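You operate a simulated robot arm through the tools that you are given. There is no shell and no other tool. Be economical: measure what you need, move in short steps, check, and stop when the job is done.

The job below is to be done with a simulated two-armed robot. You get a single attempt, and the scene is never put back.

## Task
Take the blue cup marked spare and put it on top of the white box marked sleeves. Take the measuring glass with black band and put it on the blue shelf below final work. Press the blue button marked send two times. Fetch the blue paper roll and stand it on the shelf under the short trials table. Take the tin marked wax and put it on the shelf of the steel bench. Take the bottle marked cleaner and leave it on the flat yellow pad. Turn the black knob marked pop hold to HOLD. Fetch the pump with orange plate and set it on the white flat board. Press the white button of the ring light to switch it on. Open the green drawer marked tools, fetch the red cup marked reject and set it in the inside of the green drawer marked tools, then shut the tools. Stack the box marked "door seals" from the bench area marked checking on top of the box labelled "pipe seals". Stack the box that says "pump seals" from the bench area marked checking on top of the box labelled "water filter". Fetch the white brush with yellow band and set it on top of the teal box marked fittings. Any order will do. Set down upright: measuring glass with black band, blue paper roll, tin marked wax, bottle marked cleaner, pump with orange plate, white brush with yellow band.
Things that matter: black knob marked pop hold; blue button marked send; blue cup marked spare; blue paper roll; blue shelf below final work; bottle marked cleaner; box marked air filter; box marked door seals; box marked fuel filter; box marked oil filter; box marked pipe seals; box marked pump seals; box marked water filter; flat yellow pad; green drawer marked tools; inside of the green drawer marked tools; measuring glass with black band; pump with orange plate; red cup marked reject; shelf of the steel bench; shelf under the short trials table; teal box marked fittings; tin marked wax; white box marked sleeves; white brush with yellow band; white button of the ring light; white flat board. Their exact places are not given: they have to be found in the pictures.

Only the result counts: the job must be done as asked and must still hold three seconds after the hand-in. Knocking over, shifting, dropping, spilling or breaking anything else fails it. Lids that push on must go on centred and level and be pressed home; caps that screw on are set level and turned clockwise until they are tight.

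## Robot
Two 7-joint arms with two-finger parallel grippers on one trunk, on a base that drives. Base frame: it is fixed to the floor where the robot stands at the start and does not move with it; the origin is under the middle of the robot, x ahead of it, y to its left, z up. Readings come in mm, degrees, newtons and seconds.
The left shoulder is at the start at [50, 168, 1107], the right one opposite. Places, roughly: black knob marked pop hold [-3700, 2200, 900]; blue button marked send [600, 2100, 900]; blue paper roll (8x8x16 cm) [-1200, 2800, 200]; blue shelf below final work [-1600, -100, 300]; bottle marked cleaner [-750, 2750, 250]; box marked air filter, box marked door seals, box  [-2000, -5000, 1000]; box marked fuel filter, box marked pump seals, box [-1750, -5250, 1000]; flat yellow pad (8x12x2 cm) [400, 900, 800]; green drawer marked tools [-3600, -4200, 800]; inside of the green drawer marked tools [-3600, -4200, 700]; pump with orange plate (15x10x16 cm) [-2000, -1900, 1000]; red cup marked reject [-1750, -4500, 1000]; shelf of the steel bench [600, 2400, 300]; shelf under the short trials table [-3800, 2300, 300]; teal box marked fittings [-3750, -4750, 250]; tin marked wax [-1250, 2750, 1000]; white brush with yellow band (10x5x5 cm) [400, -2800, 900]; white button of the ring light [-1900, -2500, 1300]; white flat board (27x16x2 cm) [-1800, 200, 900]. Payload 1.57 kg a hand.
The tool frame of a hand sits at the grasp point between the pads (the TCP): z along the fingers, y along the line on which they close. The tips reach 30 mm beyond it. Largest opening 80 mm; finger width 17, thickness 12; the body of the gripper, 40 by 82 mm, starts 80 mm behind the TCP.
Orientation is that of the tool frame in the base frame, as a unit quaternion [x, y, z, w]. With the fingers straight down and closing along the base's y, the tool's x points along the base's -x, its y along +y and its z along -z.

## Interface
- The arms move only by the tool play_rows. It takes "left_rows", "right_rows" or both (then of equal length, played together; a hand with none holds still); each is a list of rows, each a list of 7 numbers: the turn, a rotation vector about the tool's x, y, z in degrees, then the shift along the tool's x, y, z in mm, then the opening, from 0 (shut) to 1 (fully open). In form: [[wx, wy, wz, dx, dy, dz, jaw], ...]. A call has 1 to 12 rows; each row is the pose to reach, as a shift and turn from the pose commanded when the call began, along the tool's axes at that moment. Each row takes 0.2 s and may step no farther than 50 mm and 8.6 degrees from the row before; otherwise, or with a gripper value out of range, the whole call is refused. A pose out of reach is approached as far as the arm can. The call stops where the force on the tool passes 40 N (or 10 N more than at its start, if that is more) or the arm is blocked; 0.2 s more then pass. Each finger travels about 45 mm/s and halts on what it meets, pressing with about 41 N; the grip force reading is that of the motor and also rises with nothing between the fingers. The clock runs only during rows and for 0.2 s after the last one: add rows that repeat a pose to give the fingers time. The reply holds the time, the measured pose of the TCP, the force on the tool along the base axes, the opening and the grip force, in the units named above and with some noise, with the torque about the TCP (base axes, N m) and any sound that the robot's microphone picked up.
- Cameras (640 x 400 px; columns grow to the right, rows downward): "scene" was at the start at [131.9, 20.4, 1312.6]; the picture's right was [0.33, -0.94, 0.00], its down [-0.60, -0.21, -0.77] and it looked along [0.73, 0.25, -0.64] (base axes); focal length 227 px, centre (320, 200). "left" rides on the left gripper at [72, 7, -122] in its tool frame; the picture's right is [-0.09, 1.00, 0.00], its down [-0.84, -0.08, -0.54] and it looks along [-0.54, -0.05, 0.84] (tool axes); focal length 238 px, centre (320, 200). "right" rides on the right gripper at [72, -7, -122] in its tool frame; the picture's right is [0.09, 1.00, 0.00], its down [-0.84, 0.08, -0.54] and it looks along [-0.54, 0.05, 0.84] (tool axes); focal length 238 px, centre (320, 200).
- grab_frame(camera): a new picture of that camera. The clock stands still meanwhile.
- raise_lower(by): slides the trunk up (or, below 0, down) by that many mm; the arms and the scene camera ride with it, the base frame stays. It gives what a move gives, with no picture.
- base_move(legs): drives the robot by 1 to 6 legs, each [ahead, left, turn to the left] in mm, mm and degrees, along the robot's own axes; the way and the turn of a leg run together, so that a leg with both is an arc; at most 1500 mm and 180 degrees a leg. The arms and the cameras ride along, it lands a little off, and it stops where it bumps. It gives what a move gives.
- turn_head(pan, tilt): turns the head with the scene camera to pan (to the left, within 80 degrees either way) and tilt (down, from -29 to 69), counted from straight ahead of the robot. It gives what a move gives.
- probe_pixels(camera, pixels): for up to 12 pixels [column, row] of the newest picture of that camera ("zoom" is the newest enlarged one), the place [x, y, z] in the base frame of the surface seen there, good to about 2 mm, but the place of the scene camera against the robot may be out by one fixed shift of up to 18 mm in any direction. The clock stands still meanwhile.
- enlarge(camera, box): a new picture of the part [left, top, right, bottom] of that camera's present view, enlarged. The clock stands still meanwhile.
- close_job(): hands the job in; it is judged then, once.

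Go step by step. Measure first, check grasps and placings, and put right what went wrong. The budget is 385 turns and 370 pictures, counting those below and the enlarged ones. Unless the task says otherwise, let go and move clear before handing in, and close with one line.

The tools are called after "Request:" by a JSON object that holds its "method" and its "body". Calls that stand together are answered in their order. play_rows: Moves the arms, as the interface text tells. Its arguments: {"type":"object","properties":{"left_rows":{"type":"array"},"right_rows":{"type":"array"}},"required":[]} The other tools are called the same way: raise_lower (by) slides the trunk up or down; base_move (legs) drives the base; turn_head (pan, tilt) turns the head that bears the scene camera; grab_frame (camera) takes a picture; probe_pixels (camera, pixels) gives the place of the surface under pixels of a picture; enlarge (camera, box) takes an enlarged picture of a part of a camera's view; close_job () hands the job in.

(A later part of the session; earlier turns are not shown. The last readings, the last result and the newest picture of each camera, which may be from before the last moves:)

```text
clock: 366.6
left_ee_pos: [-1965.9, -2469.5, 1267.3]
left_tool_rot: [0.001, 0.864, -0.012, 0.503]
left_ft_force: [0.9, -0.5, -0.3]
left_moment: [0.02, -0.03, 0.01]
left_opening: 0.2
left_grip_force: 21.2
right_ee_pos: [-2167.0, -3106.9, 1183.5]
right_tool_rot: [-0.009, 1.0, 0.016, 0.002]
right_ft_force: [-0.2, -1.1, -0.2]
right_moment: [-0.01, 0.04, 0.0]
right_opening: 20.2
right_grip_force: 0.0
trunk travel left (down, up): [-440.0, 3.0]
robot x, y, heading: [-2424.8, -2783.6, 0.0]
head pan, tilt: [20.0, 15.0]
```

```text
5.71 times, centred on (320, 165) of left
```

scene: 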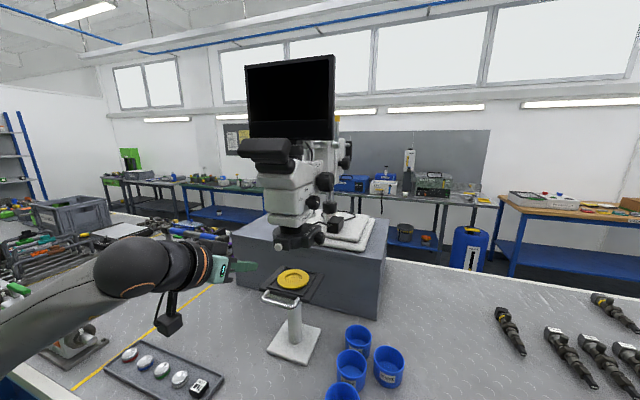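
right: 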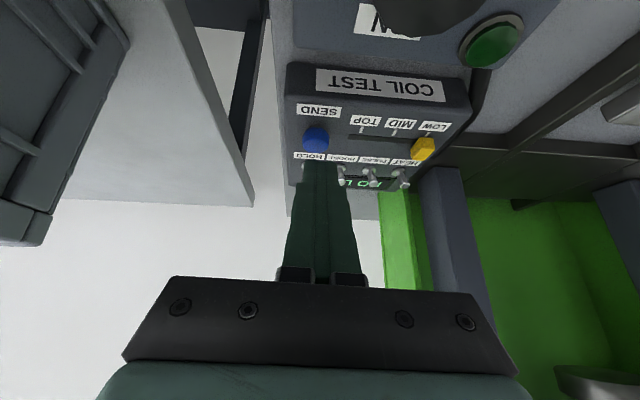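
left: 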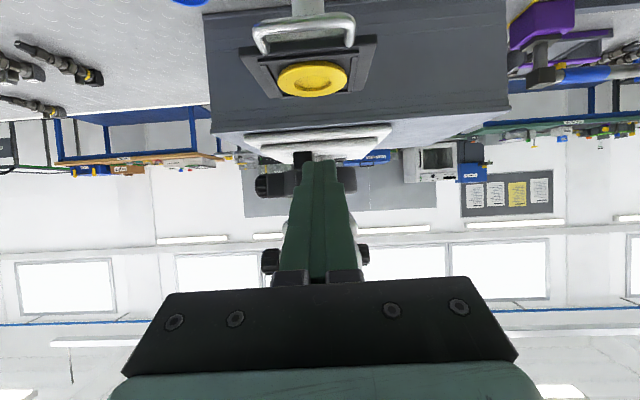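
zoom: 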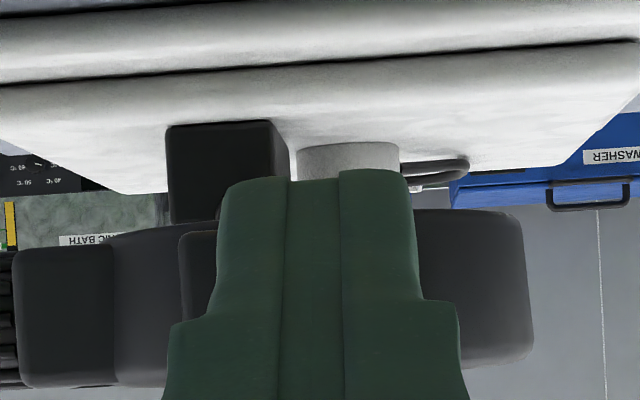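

Request:
{"method": "enlarge", "body": {"camera": "scene", "box": [225, 220, 325, 282]}}

Request:
{"method": "probe_pixels", "body": {"camera": "zoom", "pixels": [[342, 175], [325, 175], [358, 180], [342, 160], [205, 290], [205, 278], [205, 315], [195, 300], [160, 300], [400, 160], [150, 270]]}}

```text
6.40 times, centred on (275, 251) of scene
```

zoom: 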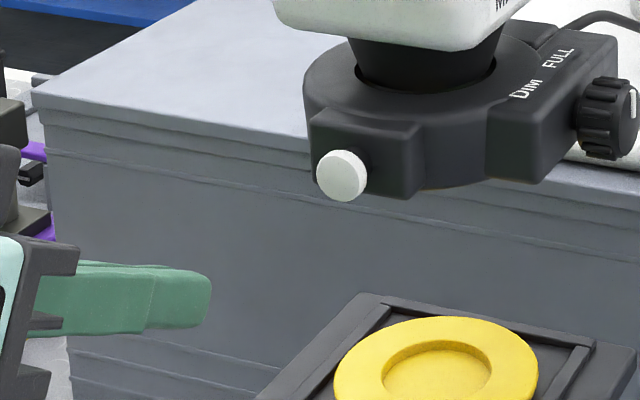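

```text
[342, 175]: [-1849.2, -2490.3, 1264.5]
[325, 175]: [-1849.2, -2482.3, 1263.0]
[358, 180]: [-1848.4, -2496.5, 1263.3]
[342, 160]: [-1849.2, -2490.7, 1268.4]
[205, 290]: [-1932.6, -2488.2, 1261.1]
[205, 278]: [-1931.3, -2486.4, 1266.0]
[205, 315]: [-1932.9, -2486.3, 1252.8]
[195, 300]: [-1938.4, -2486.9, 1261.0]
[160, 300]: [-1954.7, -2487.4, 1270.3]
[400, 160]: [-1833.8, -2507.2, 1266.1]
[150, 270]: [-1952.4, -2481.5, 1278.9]
```

Comparing finger and button in the same view: the button is ~15 mm right of the finger centreline, height matches. Strafing right 15 mm, and advancing the finger 66 mm.

Request:
{"method": "base_move", "body": {"legs": [[0, -15, 0]]}}

Request:
{"method": "play_rows", "body": {"left_rows": [[0, 0, 0, -10, 0, 17, 0], [0, 0, 0, -20, 0, 35, 0], [0, 0, 0, -33, 0, 57, 0], [0, 0, 0, -33, 0, 57, 0]]}}

Request:
{"method": "enlarge", "body": {"camera": "scene", "box": [225, 220, 325, 282]}}

```text
clock: 367.4
left_ee_pos: [-1967.8, -2483.7, 1268.7]
left_tool_rot: [0.001, 0.864, -0.011, 0.503]
left_ft_force: [0.1, -0.1, 0.1]
left_moment: [0.03, -0.01, 0.06]
left_opening: 0.0
left_grip_force: 22.0
right_ee_pos: [-2168.7, -3122.6, 1184.5]
right_tool_rot: [-0.009, 1.0, 0.015, 0.002]
right_ft_force: [0.4, 1.1, -0.4]
right_moment: [0.03, 0.0, 0.03]
right_opening: 20.0
right_grip_force: 0.1
trunk travel left (down, up): [-440.0, 3.0]
robot x, y, heading: [-2425.8, -2795.8, 0.2]
head pan, tilt: [20.0, 15.0]
```

```text
clock: 368.4
left_ee_pos: [-1901.9, -2484.5, 1270.2]
left_tool_rot: [0.001, 0.864, -0.012, 0.503]
left_ft_force: [1.0, -0.3, 0.6]
left_moment: [0.01, -0.01, 0.02]
left_opening: 0.1
left_grip_force: 21.5
right_ee_pos: [-2167.3, -3121.4, 1184.3]
right_tool_rot: [-0.008, 1.0, 0.015, 0.002]
right_ft_force: [0.4, 0.5, 0.7]
right_moment: [-0.02, 0.01, 0.02]
right_opening: 19.8
right_grip_force: 0.0
trunk travel left (down, up): [-440.0, 3.0]
robot x, y, heading: [-2428.0, -2795.2, -0.1]
head pan, tilt: [20.0, 15.0]
```

```text
6.40 times, centred on (275, 251) of scene
```

zoom: 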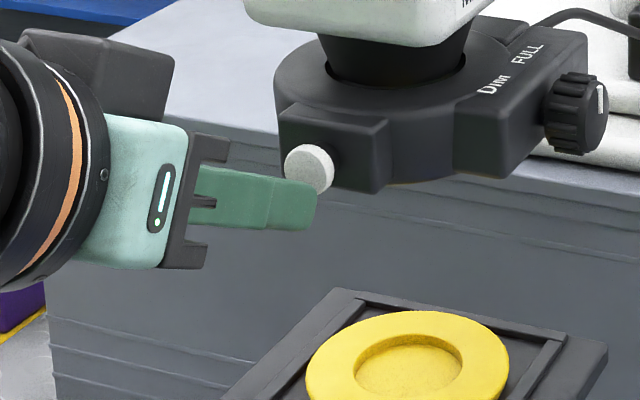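

The tip is right at the button. Pressing forward in small steps, slightly up.

Request:
{"method": "play_rows", "body": {"left_rows": [[0, 0, 0, -6, 0, 6, 0], [0, 0, 0, -9, 0, 11, 0], [0, 0, 0, -11, 0, 14, 0], [0, 0, 0, -12.5, 0, 17, 0]]}}

Request:
{"method": "enlarge", "body": {"camera": "scene", "box": [225, 220, 325, 282]}}

```text
clock: 369.4
left_ee_pos: [-1884.3, -2483.9, 1271.5]
left_tool_rot: [0.001, 0.865, -0.011, 0.501]
left_ft_force: [-24.6, -1.0, -4.7]
left_moment: [-0.19, 0.37, 0.0]
left_opening: 0.0
left_grip_force: 21.4
right_ee_pos: [-2170.8, -3121.5, 1185.3]
right_tool_rot: [-0.008, 1.0, 0.014, 0.005]
right_ft_force: [1.1, -0.4, -0.6]
right_moment: [0.02, -0.03, 0.05]
right_opening: 19.9
right_grip_force: 0.1
trunk travel left (down, up): [-440.0, 3.0]
robot x, y, heading: [-2425.9, -2795.7, -0.2]
head pan, tilt: [20.0, 15.0]
heard: click
```

```text
6.40 times, centred on (275, 251) of scene
```

zoom: 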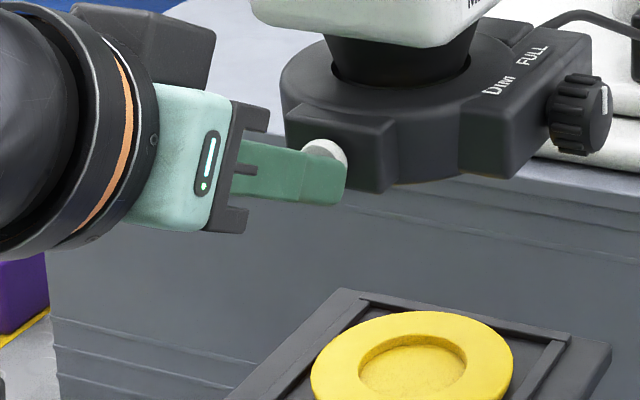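

Click heard. Retracting and checking that the light is on.

Request:
{"method": "play_rows", "body": {"left_rows": [[0, 0, 0, 10, 0, -20, 0], [0, 0, 0, 30, 0, -55, 0], [0, 0, 0, 50, 0, -90, 0]]}}

Request:
{"method": "enlarge", "body": {"camera": "scene", "box": [225, 200, 345, 275]}}

```text
clock: 370.2
left_ee_pos: [-1985.5, -2483.6, 1270.3]
left_tool_rot: [0.002, 0.864, -0.012, 0.504]
left_ft_force: [0.3, -0.5, 0.3]
left_moment: [-0.01, 0.01, 0.03]
left_opening: 0.1
left_grip_force: 21.4
right_ee_pos: [-2169.3, -3122.4, 1184.8]
right_tool_rot: [-0.009, 1.0, 0.015, 0.003]
right_ft_force: [0.2, -0.4, 1.1]
right_moment: [0.0, 0.0, -0.01]
right_opening: 20.0
right_grip_force: 0.1
trunk travel left (down, up): [-440.0, 3.0]
robot x, y, heading: [-2428.1, -2798.3, -0.0]
head pan, tilt: [20.0, 15.0]
```

```text
5.33 times, centred on (285, 238) of scene
```

zoom: 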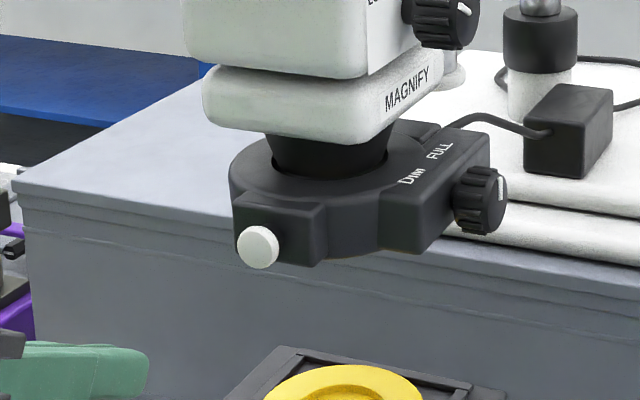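

I'll back off and lower the trunk to see the ring's underside for the glow (needed anyway before the pump).

Request:
{"method": "base_move", "body": {"legs": [[-250, 0, 0]]}}

Request:
{"method": "raise_lower", "body": {"by": -300}}

Request:
{"method": "turn_head", "body": {"pan": 20, "tilt": 0}}

Request:
{"method": "grab_frame", "body": {"camera": "scene"}}

```text
clock: 372.0
left_ee_pos: [-2229.5, -2482.7, 1270.6]
left_tool_rot: [0.0, 0.864, -0.011, 0.503]
left_ft_force: [-0.4, 0.1, -0.7]
left_moment: [-0.01, 0.04, 0.01]
left_opening: 0.2
left_grip_force: 20.8
right_ee_pos: [-2413.3, -3121.5, 1184.5]
right_tool_rot: [-0.01, 1.0, 0.015, 0.002]
right_ft_force: [0.3, -0.1, -0.7]
right_moment: [-0.02, -0.03, -0.03]
right_opening: 19.8
right_grip_force: 0.0
trunk travel left (down, up): [-440.0, 3.0]
robot x, y, heading: [-2668.8, -2794.0, 0.1]
head pan, tilt: [20.0, 15.0]
```

```text
clock: 375.0
left_ee_pos: [-2230.6, -2482.9, 969.7]
left_tool_rot: [0.0, 0.865, -0.011, 0.503]
left_ft_force: [0.3, 0.1, -0.6]
left_moment: [-0.02, -0.04, 0.03]
left_opening: 0.0
left_grip_force: 21.3
right_ee_pos: [-2412.0, -3121.4, 886.0]
right_tool_rot: [-0.01, 1.0, 0.014, 0.003]
right_ft_force: [-0.5, 0.2, -0.7]
right_moment: [-0.02, -0.05, 0.01]
right_opening: 20.0
right_grip_force: 0.1
trunk travel left (down, up): [-140.0, 303.0]
robot x, y, heading: [-2673.2, -2795.5, 0.1]
head pan, tilt: [20.0, 15.0]
```

```text
clock: 375.7
left_ee_pos: [-2229.1, -2482.6, 970.3]
left_tool_rot: [-0.001, 0.864, -0.011, 0.503]
left_ft_force: [-1.0, 0.3, 0.2]
left_moment: [0.0, 0.02, 0.0]
left_opening: 0.1
left_grip_force: 21.8
right_ee_pos: [-2413.5, -3122.4, 885.3]
right_tool_rot: [-0.009, 1.0, 0.015, 0.002]
right_ft_force: [0.2, 0.4, -0.6]
right_moment: [-0.04, 0.01, 0.0]
right_opening: 20.0
right_grip_force: 0.1
trunk travel left (down, up): [-140.0, 303.0]
robot x, y, heading: [-2666.4, -2794.2, 0.1]
head pan, tilt: [20.0, 0.0]
```

```text
222 pictures are left
```

scene: 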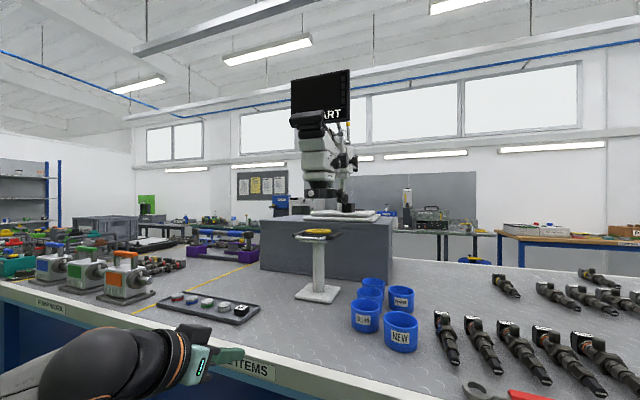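

Request:
{"method": "enlarge", "body": {"camera": "scene", "box": [285, 180, 365, 230]}}

```text
8.00 times, centred on (325, 205) of scene
```

zoom: 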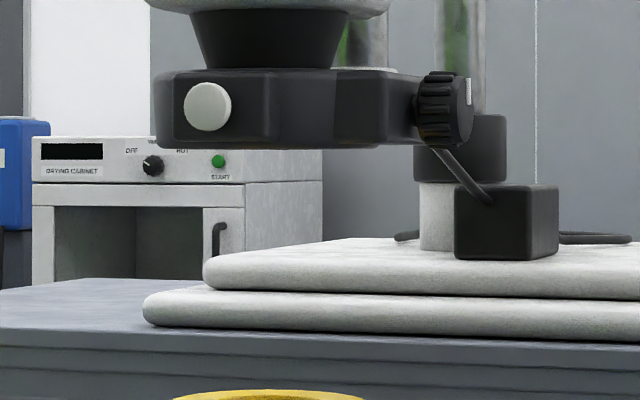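

The monitor now shows something; zooming to see whether the light's on.

Request:
{"method": "enlarge", "body": {"camera": "scene", "box": [280, 60, 360, 130]}}

```text
5.71 times, centred on (320, 95) of scene
```

zoom: 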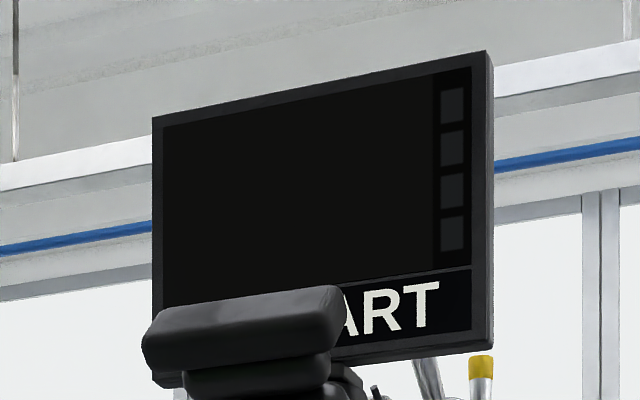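

The display shows a live "(NO P)ART" message that was dark before, so the ring light is on. For the pump I need straight-down reach; testing the right arm's reach in the open aisle with the trunk raised.

Request:
{"method": "raise_lower", "body": {"by": 300}}

Request:
{"method": "play_rows", "body": {"right_rows": [[0, 0, 0, -36, 0, -20, 0.25], [0, 0, 0, -72, 0, -40, 0.25], [0, 0, 0, -108, 10, -60, 0.25], [0, 0, 0, -144, 30, -60, 0.25], [0, 0, 0, -180, 50, -60, 0.25], [0, 0, 0, -216, 70, -50, 0.25], [0, 0, 0, -252, 90, -40, 0.25], [0, 0, 0, -288, 110, -30, 0.25], [0, 0, 0, -320, 120, -20, 0.25], [0, 0, 0, -340, 120, 0, 0.25], [0, 0, 0, -340, 120, 0, 0.25]]}}

Request:
{"method": "turn_head", "body": {"pan": -20, "tilt": 20}}

Request:
{"method": "grab_frame", "body": {"camera": "scene"}}

```text
clock: 378.7
left_ee_pos: [-2229.4, -2482.1, 1269.5]
left_tool_rot: [0.0, 0.864, -0.012, 0.503]
left_ft_force: [0.3, 0.1, -0.1]
left_moment: [0.01, 0.0, 0.02]
left_opening: 0.1
left_grip_force: 21.5
right_ee_pos: [-2410.8, -3121.6, 1183.9]
right_tool_rot: [-0.009, 1.0, 0.015, 0.003]
right_ft_force: [-0.5, -0.3, -0.1]
right_moment: [-0.03, 0.0, 0.01]
right_opening: 19.9
right_grip_force: 0.2
trunk travel left (down, up): [-440.0, 3.0]
robot x, y, heading: [-2669.7, -2794.0, 0.1]
head pan, tilt: [20.0, 0.0]
```

```text
clock: 381.1
left_ee_pos: [-2230.6, -2482.4, 1270.7]
left_tool_rot: [-0.001, 0.864, -0.011, 0.503]
left_ft_force: [-0.3, -0.1, 0.3]
left_moment: [0.0, 0.02, -0.01]
left_opening: 0.0
left_grip_force: 21.8
right_ee_pos: [-2132.7, -3028.0, 1184.6]
right_tool_rot: [-0.01, 1.0, 0.015, 0.002]
right_ft_force: [0.2, 1.5, 0.4]
right_moment: [0.03, 0.0, 0.0]
right_opening: 19.8
right_grip_force: 0.0
right hand out of reach, approached as far as the arm can: row 8, 9, 10, 11
trunk travel left (down, up): [-440.0, 3.0]
robot x, y, heading: [-2671.6, -2796.3, -0.0]
head pan, tilt: [20.0, 0.0]
```

```text
clock: 382.2
left_ee_pos: [-2229.9, -2483.2, 1269.5]
left_tool_rot: [0.0, 0.865, -0.012, 0.502]
left_ft_force: [-0.1, 0.3, 0.1]
left_moment: [0.02, 0.04, 0.03]
left_opening: 0.0
left_grip_force: 21.5
right_ee_pos: [-2132.6, -3026.9, 1185.1]
right_tool_rot: [-0.01, 1.0, 0.014, 0.004]
right_ft_force: [-0.6, 0.6, 0.0]
right_moment: [-0.03, 0.01, -0.01]
right_opening: 19.9
right_grip_force: 0.1
trunk travel left (down, up): [-440.0, 3.0]
robot x, y, heading: [-2666.0, -2793.5, 0.0]
head pan, tilt: [-20.0, 20.0]
```

```text
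219 pictures are left
```

scene: 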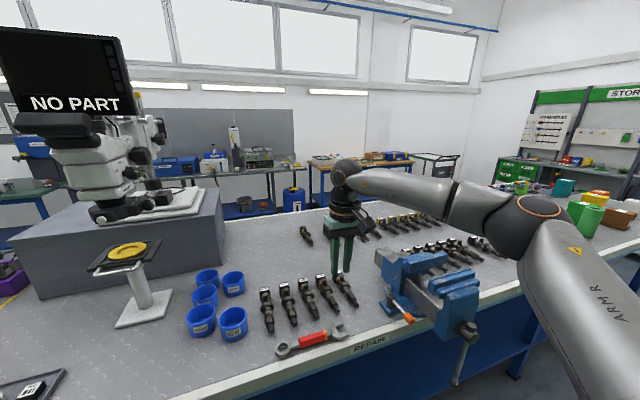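

"NO PART" on the screen confirms the light. The right arm can reach ~585 mm straight down here. Strafing along the bench to the pump and testing a 90° wrist yaw.

Request:
{"method": "base_move", "body": {"legs": [[0, 1190, 0]]}}

Request:
{"method": "play_rows", "body": {"right_rows": [[0, 0, 8.2, 10, 0, 0, 0.4], [0, 0, 16.4, 20, 0, 0, 0.6], [0, 0, 24.6, 40, 0, 0, 0.8], [0, 0, 32.8, 60, 0, 0, 1], [0, 0, 41, 60, 0, 0, 1], [0, 0, 49.2, 60, 0, 0, 1], [0, 0, 57.4, 60, 0, 0, 1], [0, 0, 65.6, 60, 0, 0, 1], [0, 0, 73.8, 60, 0, 0, 1], [0, 0, 82, 60, 0, 0, 1], [0, 0, 90, 60, 0, 0, 1], [0, 0, 90, 60, 0, 0, 1]]}}

Request:
{"method": "turn_head", "body": {"pan": -10, "tilt": 30}}

Request:
{"method": "grab_frame", "body": {"camera": "scene"}}

Request:
{"method": "grab_frame", "body": {"camera": "right"}}

```text
clock: 388.3
left_ee_pos: [-2231.1, -1284.0, 1271.4]
left_tool_rot: [0.002, 0.864, -0.013, 0.503]
left_ft_force: [-0.1, -0.1, 0.4]
left_moment: [-0.02, -0.02, 0.04]
left_opening: 0.0
left_grip_force: 21.4
right_ee_pos: [-2134.9, -1827.3, 1185.4]
right_tool_rot: [-0.008, 1.0, 0.015, 0.003]
right_ft_force: [-0.1, -0.2, 0.3]
right_moment: [0.02, -0.03, -0.05]
right_opening: 20.0
right_grip_force: 0.0
trunk travel left (down, up): [-440.0, 3.0]
robot x, y, heading: [-2671.2, -1596.0, -0.1]
head pan, tilt: [-20.0, 20.0]
```

```text
clock: 390.9
left_ee_pos: [-2230.2, -1282.2, 1270.4]
left_tool_rot: [0.001, 0.864, -0.012, 0.503]
left_ft_force: [0.7, 0.2, 0.4]
left_moment: [-0.01, -0.01, 0.02]
left_opening: 0.1
left_grip_force: 21.5
right_ee_pos: [-2193.5, -1828.1, 1184.1]
right_tool_rot: [0.702, 0.712, 0.012, -0.008]
right_ft_force: [0.1, 0.6, 0.1]
right_moment: [0.03, 0.01, 0.02]
right_opening: 80.0
right_grip_force: 0.2
trunk travel left (down, up): [-440.0, 3.0]
robot x, y, heading: [-2676.2, -1594.5, 0.1]
head pan, tilt: [-20.0, 20.0]
```

```text
clock: 391.6
left_ee_pos: [-2230.5, -1283.5, 1271.3]
left_tool_rot: [0.001, 0.864, -0.012, 0.503]
left_ft_force: [0.4, 0.4, 1.0]
left_moment: [0.0, 0.04, 0.01]
left_opening: 0.0
left_grip_force: 21.0
right_ee_pos: [-2195.4, -1828.0, 1184.3]
right_tool_rot: [0.702, 0.712, 0.012, -0.008]
right_ft_force: [0.3, 0.2, 0.0]
right_moment: [-0.01, 0.04, -0.02]
right_opening: 80.1
right_grip_force: 0.1
trunk travel left (down, up): [-440.0, 3.0]
robot x, y, heading: [-2667.3, -1592.5, -0.0]
head pan, tilt: [-10.0, 30.0]
```

```text
218 pictures are left
```

scene: 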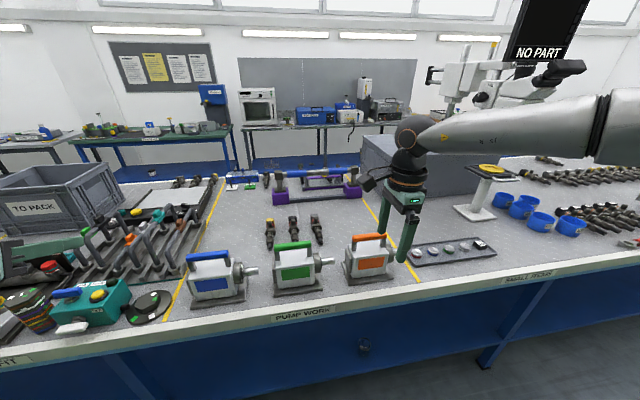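

```text
217 pictures are left
```

right: 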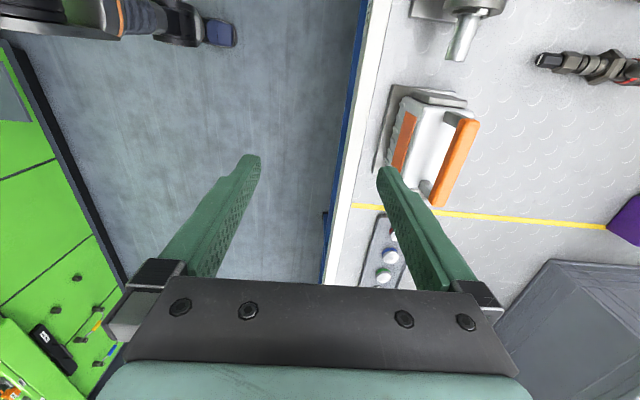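

The 90° yaw works. The orange handle is visible at (455,160). Probing the handle.

Request:
{"method": "probe_pixels", "body": {"camera": "right", "pixels": [[470, 125], [460, 150], [440, 200], [455, 165], [466, 130], [435, 190], [425, 160], [385, 170], [455, 118]]}}

Request:
{"method": "enlarge", "body": {"camera": "right", "box": [370, 70, 510, 220]}}

```text
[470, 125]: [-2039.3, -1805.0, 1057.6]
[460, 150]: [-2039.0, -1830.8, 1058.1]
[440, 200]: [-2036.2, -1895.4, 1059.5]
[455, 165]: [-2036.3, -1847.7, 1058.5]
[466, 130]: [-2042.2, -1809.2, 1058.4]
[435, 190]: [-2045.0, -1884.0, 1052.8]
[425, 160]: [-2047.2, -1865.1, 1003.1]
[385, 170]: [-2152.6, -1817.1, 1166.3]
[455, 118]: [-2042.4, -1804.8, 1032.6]
```

```text
2.67 times, centred on (440, 145) of right
```

zoom: 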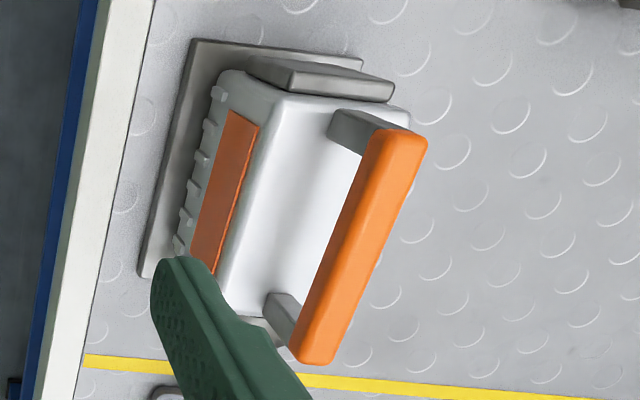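

Handle centre (-2038,-1848), top z≈1058. Driving 156 ahead and 20 right so the open fingers are above it.

Request:
{"method": "base_move", "body": {"legs": [[156, -20, 0]]}}

Request:
{"method": "play_rows", "body": {"right_rows": [[0, 0, 0, 0, 0, 20, 0.7], [0, 0, 0, 0, 0, 40, 0.7], [0, 0, 0, 0, 0, 55, 0.7]]}}

Request:
{"method": "grab_frame", "body": {"camera": "right"}}

```text
clock: 393.0
left_ee_pos: [-2074.4, -1303.6, 1269.9]
left_tool_rot: [0.001, 0.864, -0.011, 0.503]
left_ft_force: [0.8, -0.2, 0.3]
left_moment: [-0.02, 0.03, -0.01]
left_opening: 0.3
left_grip_force: 21.2
right_ee_pos: [-2039.3, -1847.7, 1183.3]
right_tool_rot: [0.702, 0.712, 0.013, -0.009]
right_ft_force: [0.5, 0.1, -0.2]
right_moment: [-0.01, -0.01, 0.0]
right_opening: 79.9
right_grip_force: 0.0
trunk travel left (down, up): [-440.0, 3.0]
robot x, y, heading: [-2514.1, -1613.0, -0.0]
head pan, tilt: [-10.0, 30.0]
```

```text
clock: 393.8
left_ee_pos: [-2075.4, -1303.5, 1270.5]
left_tool_rot: [0.001, 0.864, -0.011, 0.503]
left_ft_force: [0.0, 0.2, 0.1]
left_moment: [0.01, -0.02, 0.01]
left_opening: 0.0
left_grip_force: 21.4
right_ee_pos: [-2040.6, -1847.0, 1131.2]
right_tool_rot: [0.703, 0.711, 0.012, -0.009]
right_ft_force: [0.6, -0.3, 1.0]
right_moment: [0.02, 0.02, 0.0]
right_opening: 55.8
right_grip_force: 0.0
trunk travel left (down, up): [-440.0, 3.0]
robot x, y, heading: [-2513.3, -1615.1, -0.2]
head pan, tilt: [-10.0, 30.0]
```

```text
215 pictures are left
```

right: 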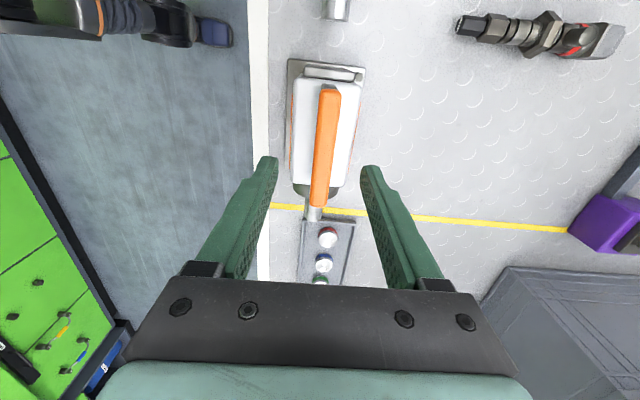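

Aligned. Descending to z≈1049 and closing on the handle.

Request:
{"method": "play_rows", "body": {"right_rows": [[0, 0, 0, 0, 1, 30, 0.7], [0, 0, 0, 0, 1, 60, 0.7], [0, 0, 0, 0, 1, 82, 0.7], [0, 0, 0, 0, 1, 82, 0.4], [0, 0, 0, 0, 1, 82, 0.2], [0, 0, 0, 0, 1, 82, 0], [0, 0, 0, 0, 1, 82, 0], [0, 0, 0, 0, 1, 82, 0]]}}

Request:
{"method": "grab_frame", "body": {"camera": "right"}}

```text
clock: 395.6
left_ee_pos: [-2075.6, -1303.4, 1268.8]
left_tool_rot: [0.002, 0.864, -0.012, 0.503]
left_ft_force: [-1.0, -0.1, 0.0]
left_moment: [-0.01, 0.01, 0.01]
left_opening: 0.0
left_grip_force: 21.1
right_ee_pos: [-2036.8, -1841.8, 1048.9]
right_tool_rot: [0.703, 0.711, 0.013, -0.007]
right_ft_force: [8.3, -0.4, 4.2]
right_moment: [0.14, -0.35, -0.52]
right_opening: 17.8
right_grip_force: 32.6
trunk travel left (down, up): [-440.0, 3.0]
robot x, y, heading: [-2515.7, -1614.0, -0.4]
head pan, tilt: [-10.0, 30.0]
```

```text
214 pictures are left
```

right: 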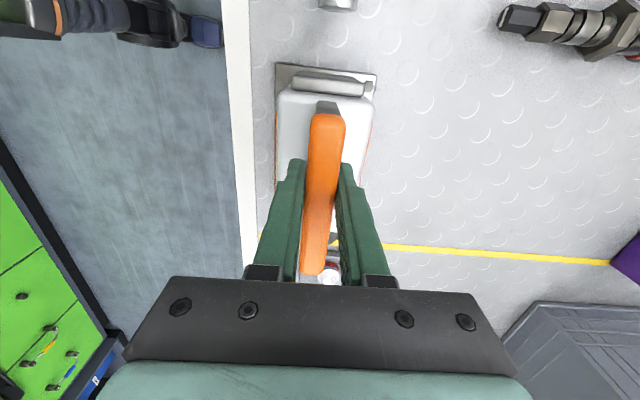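

Gripped the handle (17.8 mm). Lifting 60 mm and checking tilt.

Request:
{"method": "play_rows", "body": {"right_rows": [[0, 0, 0, 0, 0, -10, 0], [0, 0, 0, 0, 0, -30, 0], [0, 0, 0, 0, 0, -60, 0], [0, 0, 0, 0, 0, -60, 0]]}}

Request:
{"method": "grab_frame", "body": {"camera": "scene"}}

```text
clock: 396.6
left_ee_pos: [-2074.5, -1305.7, 1270.0]
left_tool_rot: [0.002, 0.865, -0.012, 0.502]
left_ft_force: [0.3, 0.1, 0.5]
left_moment: [-0.05, -0.03, -0.02]
left_opening: 0.1
left_grip_force: 21.9
right_ee_pos: [-2036.8, -1846.7, 1106.3]
right_tool_rot: [0.701, 0.713, 0.012, -0.01]
right_ft_force: [0.3, 0.3, -13.8]
right_moment: [0.21, -0.01, -0.01]
right_opening: 18.1
right_grip_force: 32.5
trunk travel left (down, up): [-440.0, 3.0]
robot x, y, heading: [-2516.4, -1613.3, -0.1]
head pan, tilt: [-10.0, 30.0]
```

```text
213 pictures are left
```

scene: 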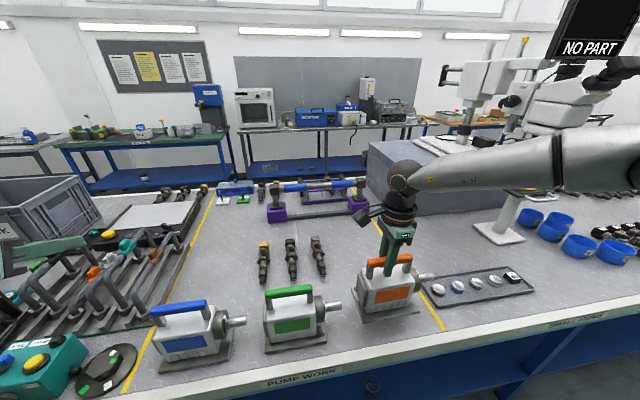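

Pump lifted level (13.8 N). Raising it, backing out 350 mm, and strafing along the aisle to the white board.

Request:
{"method": "play_rows", "body": {"right_rows": [[0, 0, 0, 0, 0, -30, 0], [0, 0, 0, 0, 0, -60, 0], [0, 0, 0, 0, 0, -60, 0]]}}

Request:
{"method": "base_move", "body": {"legs": [[-330, 0, 0], [0, 1000, 0], [0, 1000, 0]]}}

Request:
{"method": "turn_head", "body": {"pan": -15, "tilt": 35}}

Request:
{"method": "grab_frame", "body": {"camera": "scene"}}

Request:
{"method": "grab_frame", "body": {"camera": "left"}}

```text
clock: 397.4
left_ee_pos: [-2074.9, -1305.0, 1269.7]
left_tool_rot: [0.002, 0.864, -0.013, 0.503]
left_ft_force: [0.7, 0.5, -0.1]
left_moment: [0.0, 0.01, -0.04]
left_opening: 0.1
left_grip_force: 21.7
right_ee_pos: [-2036.4, -1849.5, 1166.7]
right_tool_rot: [0.701, 0.713, 0.012, -0.009]
right_ft_force: [-0.2, 0.0, -13.2]
right_moment: [0.18, 0.03, 0.02]
right_opening: 17.9
right_grip_force: 32.8
trunk travel left (down, up): [-440.0, 3.0]
robot x, y, heading: [-2517.5, -1610.9, 0.3]
head pan, tilt: [-10.0, 30.0]
```

```text
clock: 409.1
left_ee_pos: [-2438.5, 689.4, 1270.3]
left_tool_rot: [-0.008, 0.865, -0.007, 0.502]
left_ft_force: [-0.8, -0.1, -0.5]
left_moment: [-0.02, 0.02, -0.02]
left_opening: 0.0
left_grip_force: 20.9
right_ee_pos: [-2389.4, 145.7, 1167.4]
right_tool_rot: [0.694, 0.72, 0.011, -0.01]
right_ft_force: [0.3, 0.5, -14.0]
right_moment: [0.23, -0.01, 0.01]
right_opening: 18.0
right_grip_force: 32.5
trunk travel left (down, up): [-440.0, 3.0]
robot x, y, heading: [-2870.8, 367.9, 1.1]
head pan, tilt: [-10.0, 30.0]
```

```text
clock: 409.8
left_ee_pos: [-2438.8, 688.9, 1270.7]
left_tool_rot: [-0.008, 0.864, -0.007, 0.503]
left_ft_force: [0.0, 0.2, -0.3]
left_moment: [0.0, 0.02, -0.02]
left_opening: 0.0
left_grip_force: 21.5
right_ee_pos: [-2388.0, 145.8, 1165.4]
right_tool_rot: [0.693, 0.721, 0.012, -0.009]
right_ft_force: [0.0, 0.2, -13.7]
right_moment: [0.21, -0.04, 0.0]
right_opening: 17.8
right_grip_force: 33.1
trunk travel left (down, up): [-440.0, 3.0]
robot x, y, heading: [-2871.5, 366.8, 1.3]
head pan, tilt: [-15.0, 35.0]
```

```text
212 pictures are left
```

scene: 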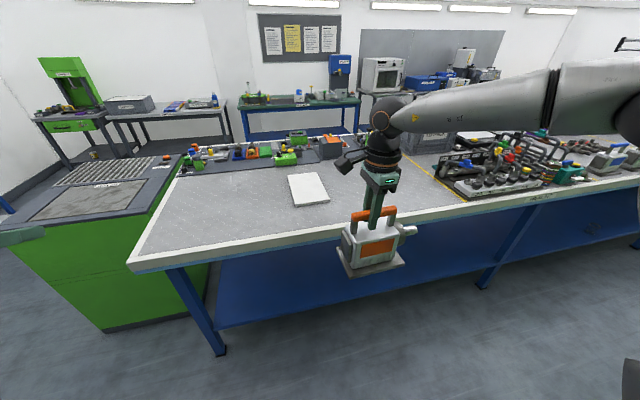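

```text
211 pictures are left
```

left: 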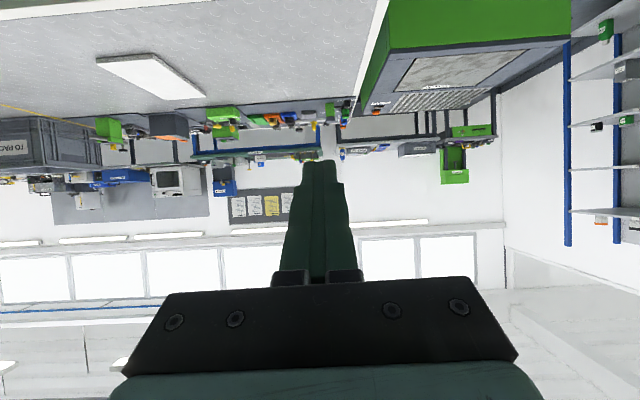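

Both cameras see the white board. Probing its corners in each.

Request:
{"method": "enlarge", "body": {"camera": "scene", "box": [270, 160, 350, 215]}}

Request:
{"method": "probe_pixels", "body": {"camera": "zoom", "pixels": [[330, 200], [270, 120], [360, 120]]}}

Request:
{"method": "probe_pixels", "body": {"camera": "left", "pixels": [[100, 62], [155, 57], [202, 94], [140, 98], [150, 80], [60, 60], [230, 60]]}}

```text
7.27 times, centred on (310, 188) of scene
```

zoom: 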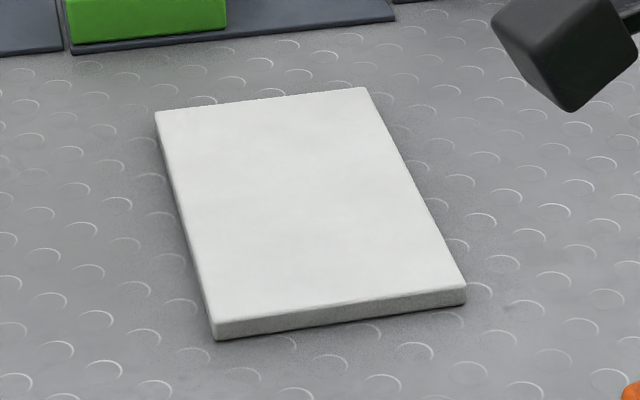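

```text
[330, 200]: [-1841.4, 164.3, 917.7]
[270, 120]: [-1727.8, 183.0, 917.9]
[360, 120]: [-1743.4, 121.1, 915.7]
```

```text
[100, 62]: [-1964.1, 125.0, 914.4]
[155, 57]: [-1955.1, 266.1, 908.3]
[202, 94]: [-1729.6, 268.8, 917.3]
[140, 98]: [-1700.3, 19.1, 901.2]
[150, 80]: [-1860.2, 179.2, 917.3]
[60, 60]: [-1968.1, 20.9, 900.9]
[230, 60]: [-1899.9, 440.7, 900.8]
```

Request:
{"method": "probe_pixels", "body": {"camera": "zoom", "pixels": [[160, 115], [364, 92], [462, 286], [218, 322], [310, 110], [330, 300]]}}

Request:
{"method": "enlarge", "body": {"camera": "left", "box": [85, 40, 220, 115]}}

```text
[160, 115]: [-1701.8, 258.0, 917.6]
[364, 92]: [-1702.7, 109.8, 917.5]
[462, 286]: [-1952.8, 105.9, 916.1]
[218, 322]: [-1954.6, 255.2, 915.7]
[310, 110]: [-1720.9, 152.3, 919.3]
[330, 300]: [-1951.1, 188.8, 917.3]
```

```text
4.74 times, centred on (152, 78) of left
```

zoom: 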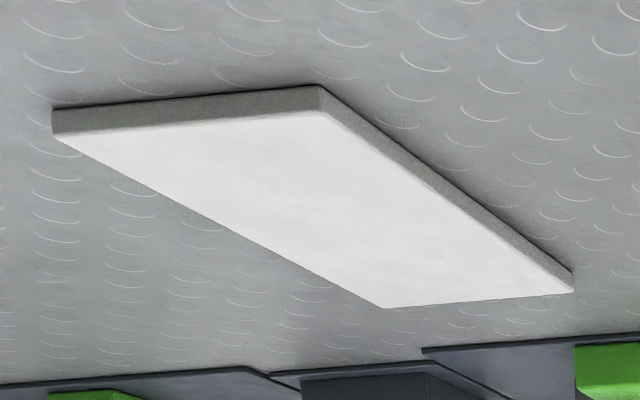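

Request:
{"method": "probe_pixels", "body": {"camera": "zoom", "pixels": [[60, 138], [318, 117], [565, 288], [385, 303], [330, 210]]}}

```text
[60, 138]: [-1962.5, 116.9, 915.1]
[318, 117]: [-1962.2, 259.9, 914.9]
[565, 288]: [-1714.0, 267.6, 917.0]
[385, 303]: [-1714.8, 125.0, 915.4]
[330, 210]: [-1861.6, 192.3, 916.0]
```

Board (left cam): x −1963…−1713, y ≈120…264, top z≈915.5. Turning the hand back 90° so the pump's long side runs along the board, then driving in.

Request:
{"method": "play_rows", "body": {"right_rows": [[0, 0, -8.2, 0, 0, 0, 0], [0, 0, -16.4, 0, 0, 0, 0], [0, 0, -24.6, 0, 0, 0, 0], [0, 0, -32.8, 0, 0, 0, 0], [0, 0, -41, 0, 0, 0, 0], [0, 0, -49.2, 0, 0, 0, 0], [0, 0, -57.4, 0, 0, 0, 0], [0, 0, -65.6, 0, 0, 0, 0], [0, 0, -73.8, 0, 0, 0, 0], [0, 0, -82, 0, 0, 0, 0], [0, 0, -89.2, 0, 0, 0, 0], [0, 0, -89.2, 0, 0, 0, 0]]}}

Request:
{"method": "base_move", "body": {"legs": [[0, 50, -1.2], [440, 0, 0]]}}

Request:
{"method": "grab_frame", "body": {"camera": "right"}}

Request:
{"method": "grab_frame", "body": {"camera": "scene"}}

```text
clock: 412.4
left_ee_pos: [-2438.0, 688.3, 1270.3]
left_tool_rot: [-0.008, 0.864, -0.006, 0.503]
left_ft_force: [-1.0, 0.0, -0.2]
left_moment: [0.01, -0.02, -0.04]
left_opening: 0.3
left_grip_force: 21.2
right_ee_pos: [-2388.5, 144.7, 1165.9]
right_tool_rot: [-0.013, 1.0, 0.015, 0.0]
right_ft_force: [0.1, -0.4, -13.0]
right_moment: [-0.06, 0.26, 0.0]
right_opening: 17.8
right_grip_force: 32.6
trunk travel left (down, up): [-440.0, 3.0]
robot x, y, heading: [-2867.7, 370.6, 1.3]
head pan, tilt: [-15.0, 35.0]
```

```text
clock: 415.5
left_ee_pos: [-1995.8, 727.4, 1269.3]
left_tool_rot: [0.001, 0.864, -0.011, 0.503]
left_ft_force: [0.5, 0.0, 0.4]
left_moment: [-0.01, -0.01, -0.04]
left_opening: 0.1
left_grip_force: 20.8
right_ee_pos: [-1958.2, 184.9, 1166.7]
right_tool_rot: [-0.002, 1.0, 0.014, 0.001]
right_ft_force: [0.0, 0.0, -14.2]
right_moment: [-0.06, 0.26, -0.01]
right_opening: 18.1
right_grip_force: 32.7
trunk travel left (down, up): [-440.0, 3.0]
robot x, y, heading: [-2440.5, 415.9, 0.1]
head pan, tilt: [-15.0, 35.0]
```

```text
208 pictures are left
```

right: 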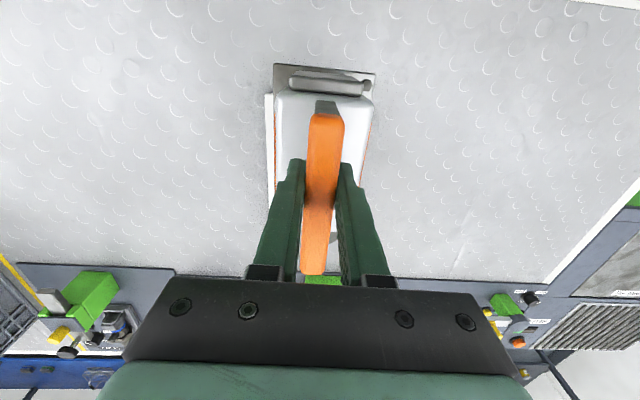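

```text
207 pictures are left
```

scene: 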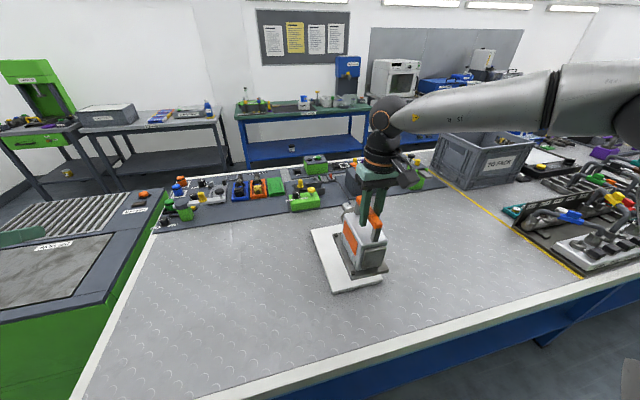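

Probing the pump's base plate (near corners) to know its offset from the gripper, and the board edge.

Request:
{"method": "probe_pixels", "body": {"camera": "right", "pixels": [[278, 68], [372, 74], [325, 70], [271, 100], [271, 180], [330, 80], [377, 110], [325, 115]]}}

Request:
{"method": "enlarge", "body": {"camera": "scene", "box": [300, 190, 400, 300]}}

```text
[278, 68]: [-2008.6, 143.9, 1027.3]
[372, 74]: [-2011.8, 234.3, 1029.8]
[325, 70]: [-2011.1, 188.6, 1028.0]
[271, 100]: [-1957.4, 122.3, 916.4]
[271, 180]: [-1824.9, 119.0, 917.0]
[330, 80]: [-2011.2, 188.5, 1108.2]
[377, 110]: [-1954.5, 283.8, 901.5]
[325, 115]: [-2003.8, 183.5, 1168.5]
```

```text
3.64 times, centred on (350, 245) of scene
```

zoom: 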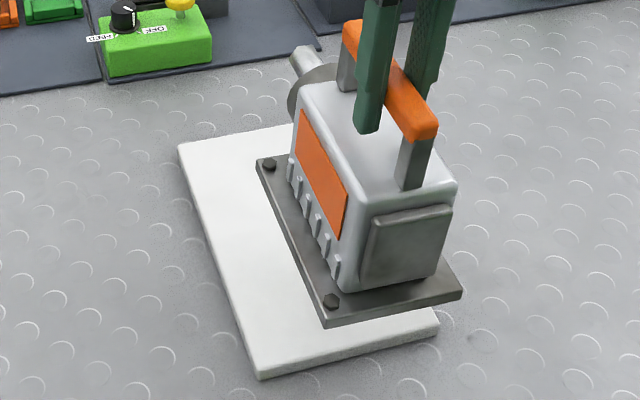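

Plate centre is about 20 mm ahead of the gripper, 4 mm left. Moving to TCP (-1880,188): base 20 mm ahead, arm 58 mm forward, then lower.

Request:
{"method": "base_move", "body": {"legs": [[20, 3, 0]]}}

Request:
{"method": "play_rows", "body": {"right_rows": [[0, 0, 0, -20, 0, 10, 0], [0, 0, 0, -40, 0, 25, 0], [0, 0, 0, -58, 0, 45, 0], [0, 0, 0, -58, 0, 75, 0], [0, 0, 0, -58, 0, 92, 0], [0, 0, 0, -58, 0, 92, 0]]}}

Request:
{"method": "grab_frame", "body": {"camera": "right"}}

```text
clock: 416.3
left_ee_pos: [-1977.1, 731.3, 1270.1]
left_tool_rot: [0.0, 0.865, -0.011, 0.502]
left_ft_force: [0.1, 0.0, -0.2]
left_moment: [0.02, 0.0, 0.0]
left_opening: 0.0
left_grip_force: 21.4
right_ee_pos: [-1939.3, 186.9, 1164.5]
right_tool_rot: [-0.002, 1.0, 0.015, 0.001]
right_ft_force: [0.7, -0.1, -14.1]
right_moment: [-0.05, 0.22, -0.01]
right_opening: 18.1
right_grip_force: 32.0
trunk travel left (down, up): [-440.0, 3.0]
robot x, y, heading: [-2415.7, 415.3, 0.0]
head pan, tilt: [-15.0, 35.0]
```

```text
clock: 417.7
left_ee_pos: [-1977.3, 731.9, 1269.8]
left_tool_rot: [0.0, 0.864, -0.011, 0.503]
left_ft_force: [0.2, -0.5, 0.0]
left_moment: [0.0, 0.01, 0.0]
left_opening: 0.2
left_grip_force: 20.8
right_ee_pos: [-1890.5, 185.3, 1077.3]
right_tool_rot: [-0.001, 1.0, 0.015, 0.0]
right_ft_force: [-0.7, 0.5, -13.7]
right_moment: [-0.04, 0.28, 0.0]
right_opening: 18.0
right_grip_force: 32.9
right hand out of reach, approached as far as the arm can: row 4, 5, 6
trunk travel left (down, up): [-440.0, 3.0]
robot x, y, heading: [-2417.1, 420.4, 0.1]
head pan, tilt: [-15.0, 35.0]
```

```text
205 pictures are left
```

right: 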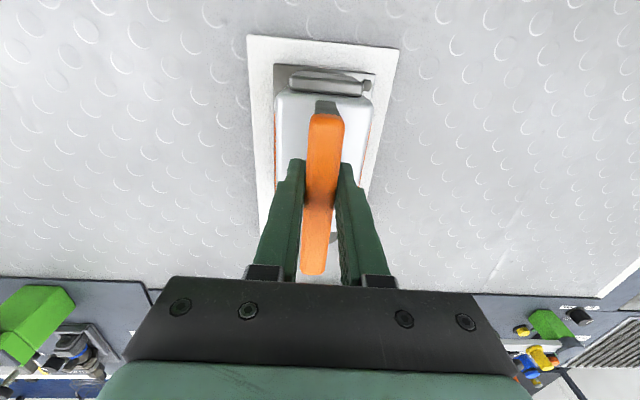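

The plate is well within the board outline. Lowering with the trunk the last ~14 mm.

Request:
{"method": "raise_lower", "body": {"by": -10}}

Request:
{"method": "raise_lower", "body": {"by": -3}}

```text
clock: 418.3
left_ee_pos: [-1976.9, 731.2, 1261.5]
left_tool_rot: [0.001, 0.864, -0.012, 0.503]
left_ft_force: [0.5, 0.1, -0.1]
left_moment: [-0.01, -0.01, 0.01]
left_opening: 0.2
left_grip_force: 21.4
right_ee_pos: [-1888.4, 185.7, 1067.7]
right_tool_rot: [-0.002, 1.0, 0.015, 0.001]
right_ft_force: [-0.1, -0.2, -12.4]
right_moment: [-0.06, 0.31, 0.0]
right_opening: 17.7
right_grip_force: 32.4
trunk travel left (down, up): [-430.0, 13.0]
robot x, y, heading: [-2418.0, 418.5, -0.0]
head pan, tilt: [-15.0, 35.0]
```

```text
clock: 418.8
left_ee_pos: [-1977.4, 732.2, 1256.5]
left_tool_rot: [0.0, 0.864, -0.011, 0.503]
left_ft_force: [-0.1, -0.4, 0.3]
left_moment: [-0.01, 0.01, 0.02]
left_opening: 0.1
left_grip_force: 21.1
right_ee_pos: [-1889.8, 186.1, 1066.7]
right_tool_rot: [-0.001, 1.0, 0.016, 0.004]
right_ft_force: [0.1, 2.0, 1.9]
right_moment: [-0.45, 0.99, -0.06]
right_opening: 17.9
right_grip_force: 32.1
trunk travel left (down, up): [-427.0, 16.0]
robot x, y, heading: [-2421.2, 421.2, -0.0]
head pan, tilt: [-15.0, 35.0]
```

It has touched down. One more mm, then open and lift away.

Request:
{"method": "raise_lower", "body": {"by": -1.5}}

Request:
{"method": "play_rows", "body": {"right_rows": [[0, 0, 0, 0, 0, 0, 0.3], [0, 0, 0, 0, 0, 0, 0.55], [0, 0, 0, 0, 0, 0, 0.6], [0, 0, 0, 0, 0, 0, 0.6], [0, 0, 0, 0, 0, -30, 0.6], [0, 0, 0, 0, 0, -70, 0.6], [0, 0, 0, 10, 0, -110, 0.6], [0, 0, 0, 10, 0, -110, 0.6]]}}

Request:
{"method": "grab_frame", "body": {"camera": "right"}}

Request:
{"method": "enlarge", "body": {"camera": "scene", "box": [280, 170, 420, 300]}}

```text
clock: 419.3
left_ee_pos: [-1977.9, 732.9, 1256.0]
left_tool_rot: [0.0, 0.864, -0.011, 0.503]
left_ft_force: [-0.1, 0.4, -0.2]
left_moment: [-0.02, -0.01, -0.01]
left_opening: 0.1
left_grip_force: 21.6
right_ee_pos: [-1889.1, 186.8, 1066.3]
right_tool_rot: [-0.001, 1.0, 0.016, 0.005]
right_ft_force: [5.1, 4.2, 10.5]
right_moment: [-0.55, 0.8, 0.0]
right_opening: 18.0
right_grip_force: 32.6
trunk travel left (down, up): [-426.0, 17.0]
robot x, y, heading: [-2416.0, 418.0, 0.2]
head pan, tilt: [-15.0, 35.0]
```

```text
clock: 421.1
left_ee_pos: [-1977.0, 732.7, 1256.6]
left_tool_rot: [0.001, 0.864, -0.012, 0.503]
left_ft_force: [0.4, -0.3, 0.2]
left_moment: [0.0, -0.01, 0.01]
left_opening: 0.0
left_grip_force: 21.6
right_ee_pos: [-1902.3, 181.6, 1172.9]
right_tool_rot: [-0.002, 1.0, 0.015, 0.001]
right_ft_force: [-0.5, 0.7, 0.4]
right_moment: [0.01, 0.04, 0.0]
right_opening: 48.0
right_grip_force: 0.1
trunk travel left (down, up): [-426.0, 17.0]
robot x, y, heading: [-2419.2, 417.8, 0.1]
head pan, tilt: [-15.0, 35.0]
```

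```text
204 pictures are left
```

right: 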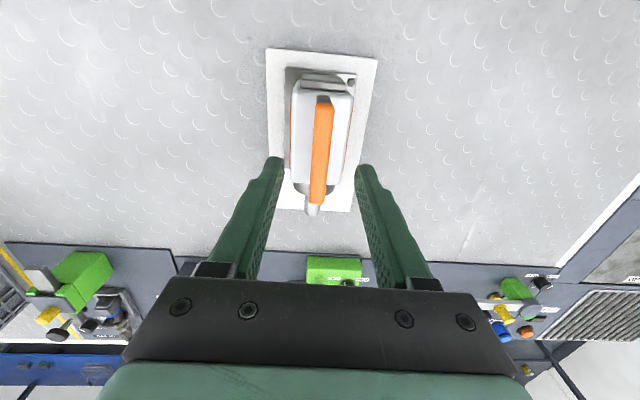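

```text
3.08 times, centred on (350, 235) of scene
```

zoom: 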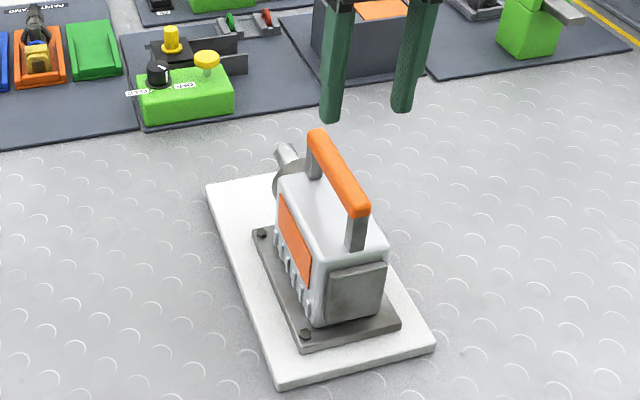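

The pump stands squarely on the white board. Now heading south for the drawer, red cup and boxes: back out, turn to −y, and drive along x≈-2720.

Request:
{"method": "base_move", "body": {"legs": [[-300, 0, 0], [0, 0, -90], [1400, 0, 0], [1400, 0, 0], [1200, 0, 0]]}}

Request:
{"method": "turn_head", "body": {"pan": 0, "tilt": 20}}

Request:
{"method": "grab_frame", "body": {"camera": "scene"}}

```text
clock: 445.8
left_ee_pos: [-2352.4, -4006.0, 1255.9]
left_tool_rot: [0.609, 0.613, -0.362, 0.349]
left_ft_force: [-0.3, -0.2, -0.2]
left_moment: [0.01, -0.02, -0.02]
left_opening: 0.1
left_grip_force: 21.4
right_ee_pos: [-2901.7, -4085.5, 1173.1]
right_tool_rot: [0.704, 0.71, 0.009, 0.012]
right_ft_force: [-0.1, -0.2, -0.5]
right_moment: [0.01, 0.03, -0.01]
right_opening: 48.1
right_grip_force: 0.1
trunk travel left (down, up): [-426.0, 17.0]
robot x, y, heading: [-2667.6, -3567.1, -89.6]
head pan, tilt: [-15.0, 35.0]
```

```text
clock: 446.5
left_ee_pos: [-2353.6, -4005.2, 1255.5]
left_tool_rot: [0.609, 0.613, -0.363, 0.349]
left_ft_force: [-0.4, 0.0, -0.5]
left_moment: [0.04, 0.02, 0.03]
left_opening: 0.0
left_grip_force: 21.4
right_ee_pos: [-2900.9, -4085.3, 1172.4]
right_tool_rot: [0.703, 0.711, 0.01, 0.012]
right_ft_force: [-0.7, 0.2, -0.1]
right_moment: [-0.01, 0.0, -0.03]
right_opening: 48.1
right_grip_force: 0.1
trunk travel left (down, up): [-426.0, 17.0]
robot x, y, heading: [-2664.6, -3566.9, -89.2]
head pan, tilt: [0.0, 20.0]
```

```text
202 pictures are left
```

scene: 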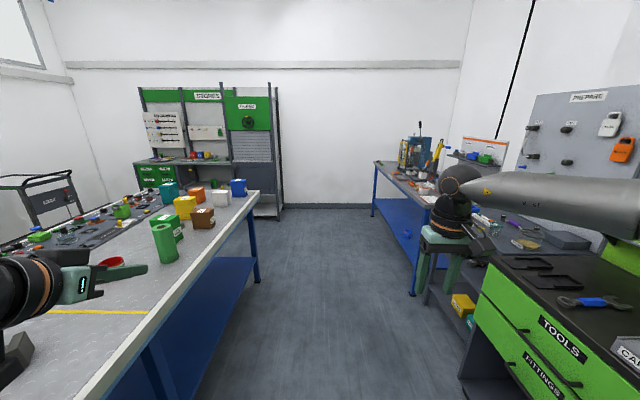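

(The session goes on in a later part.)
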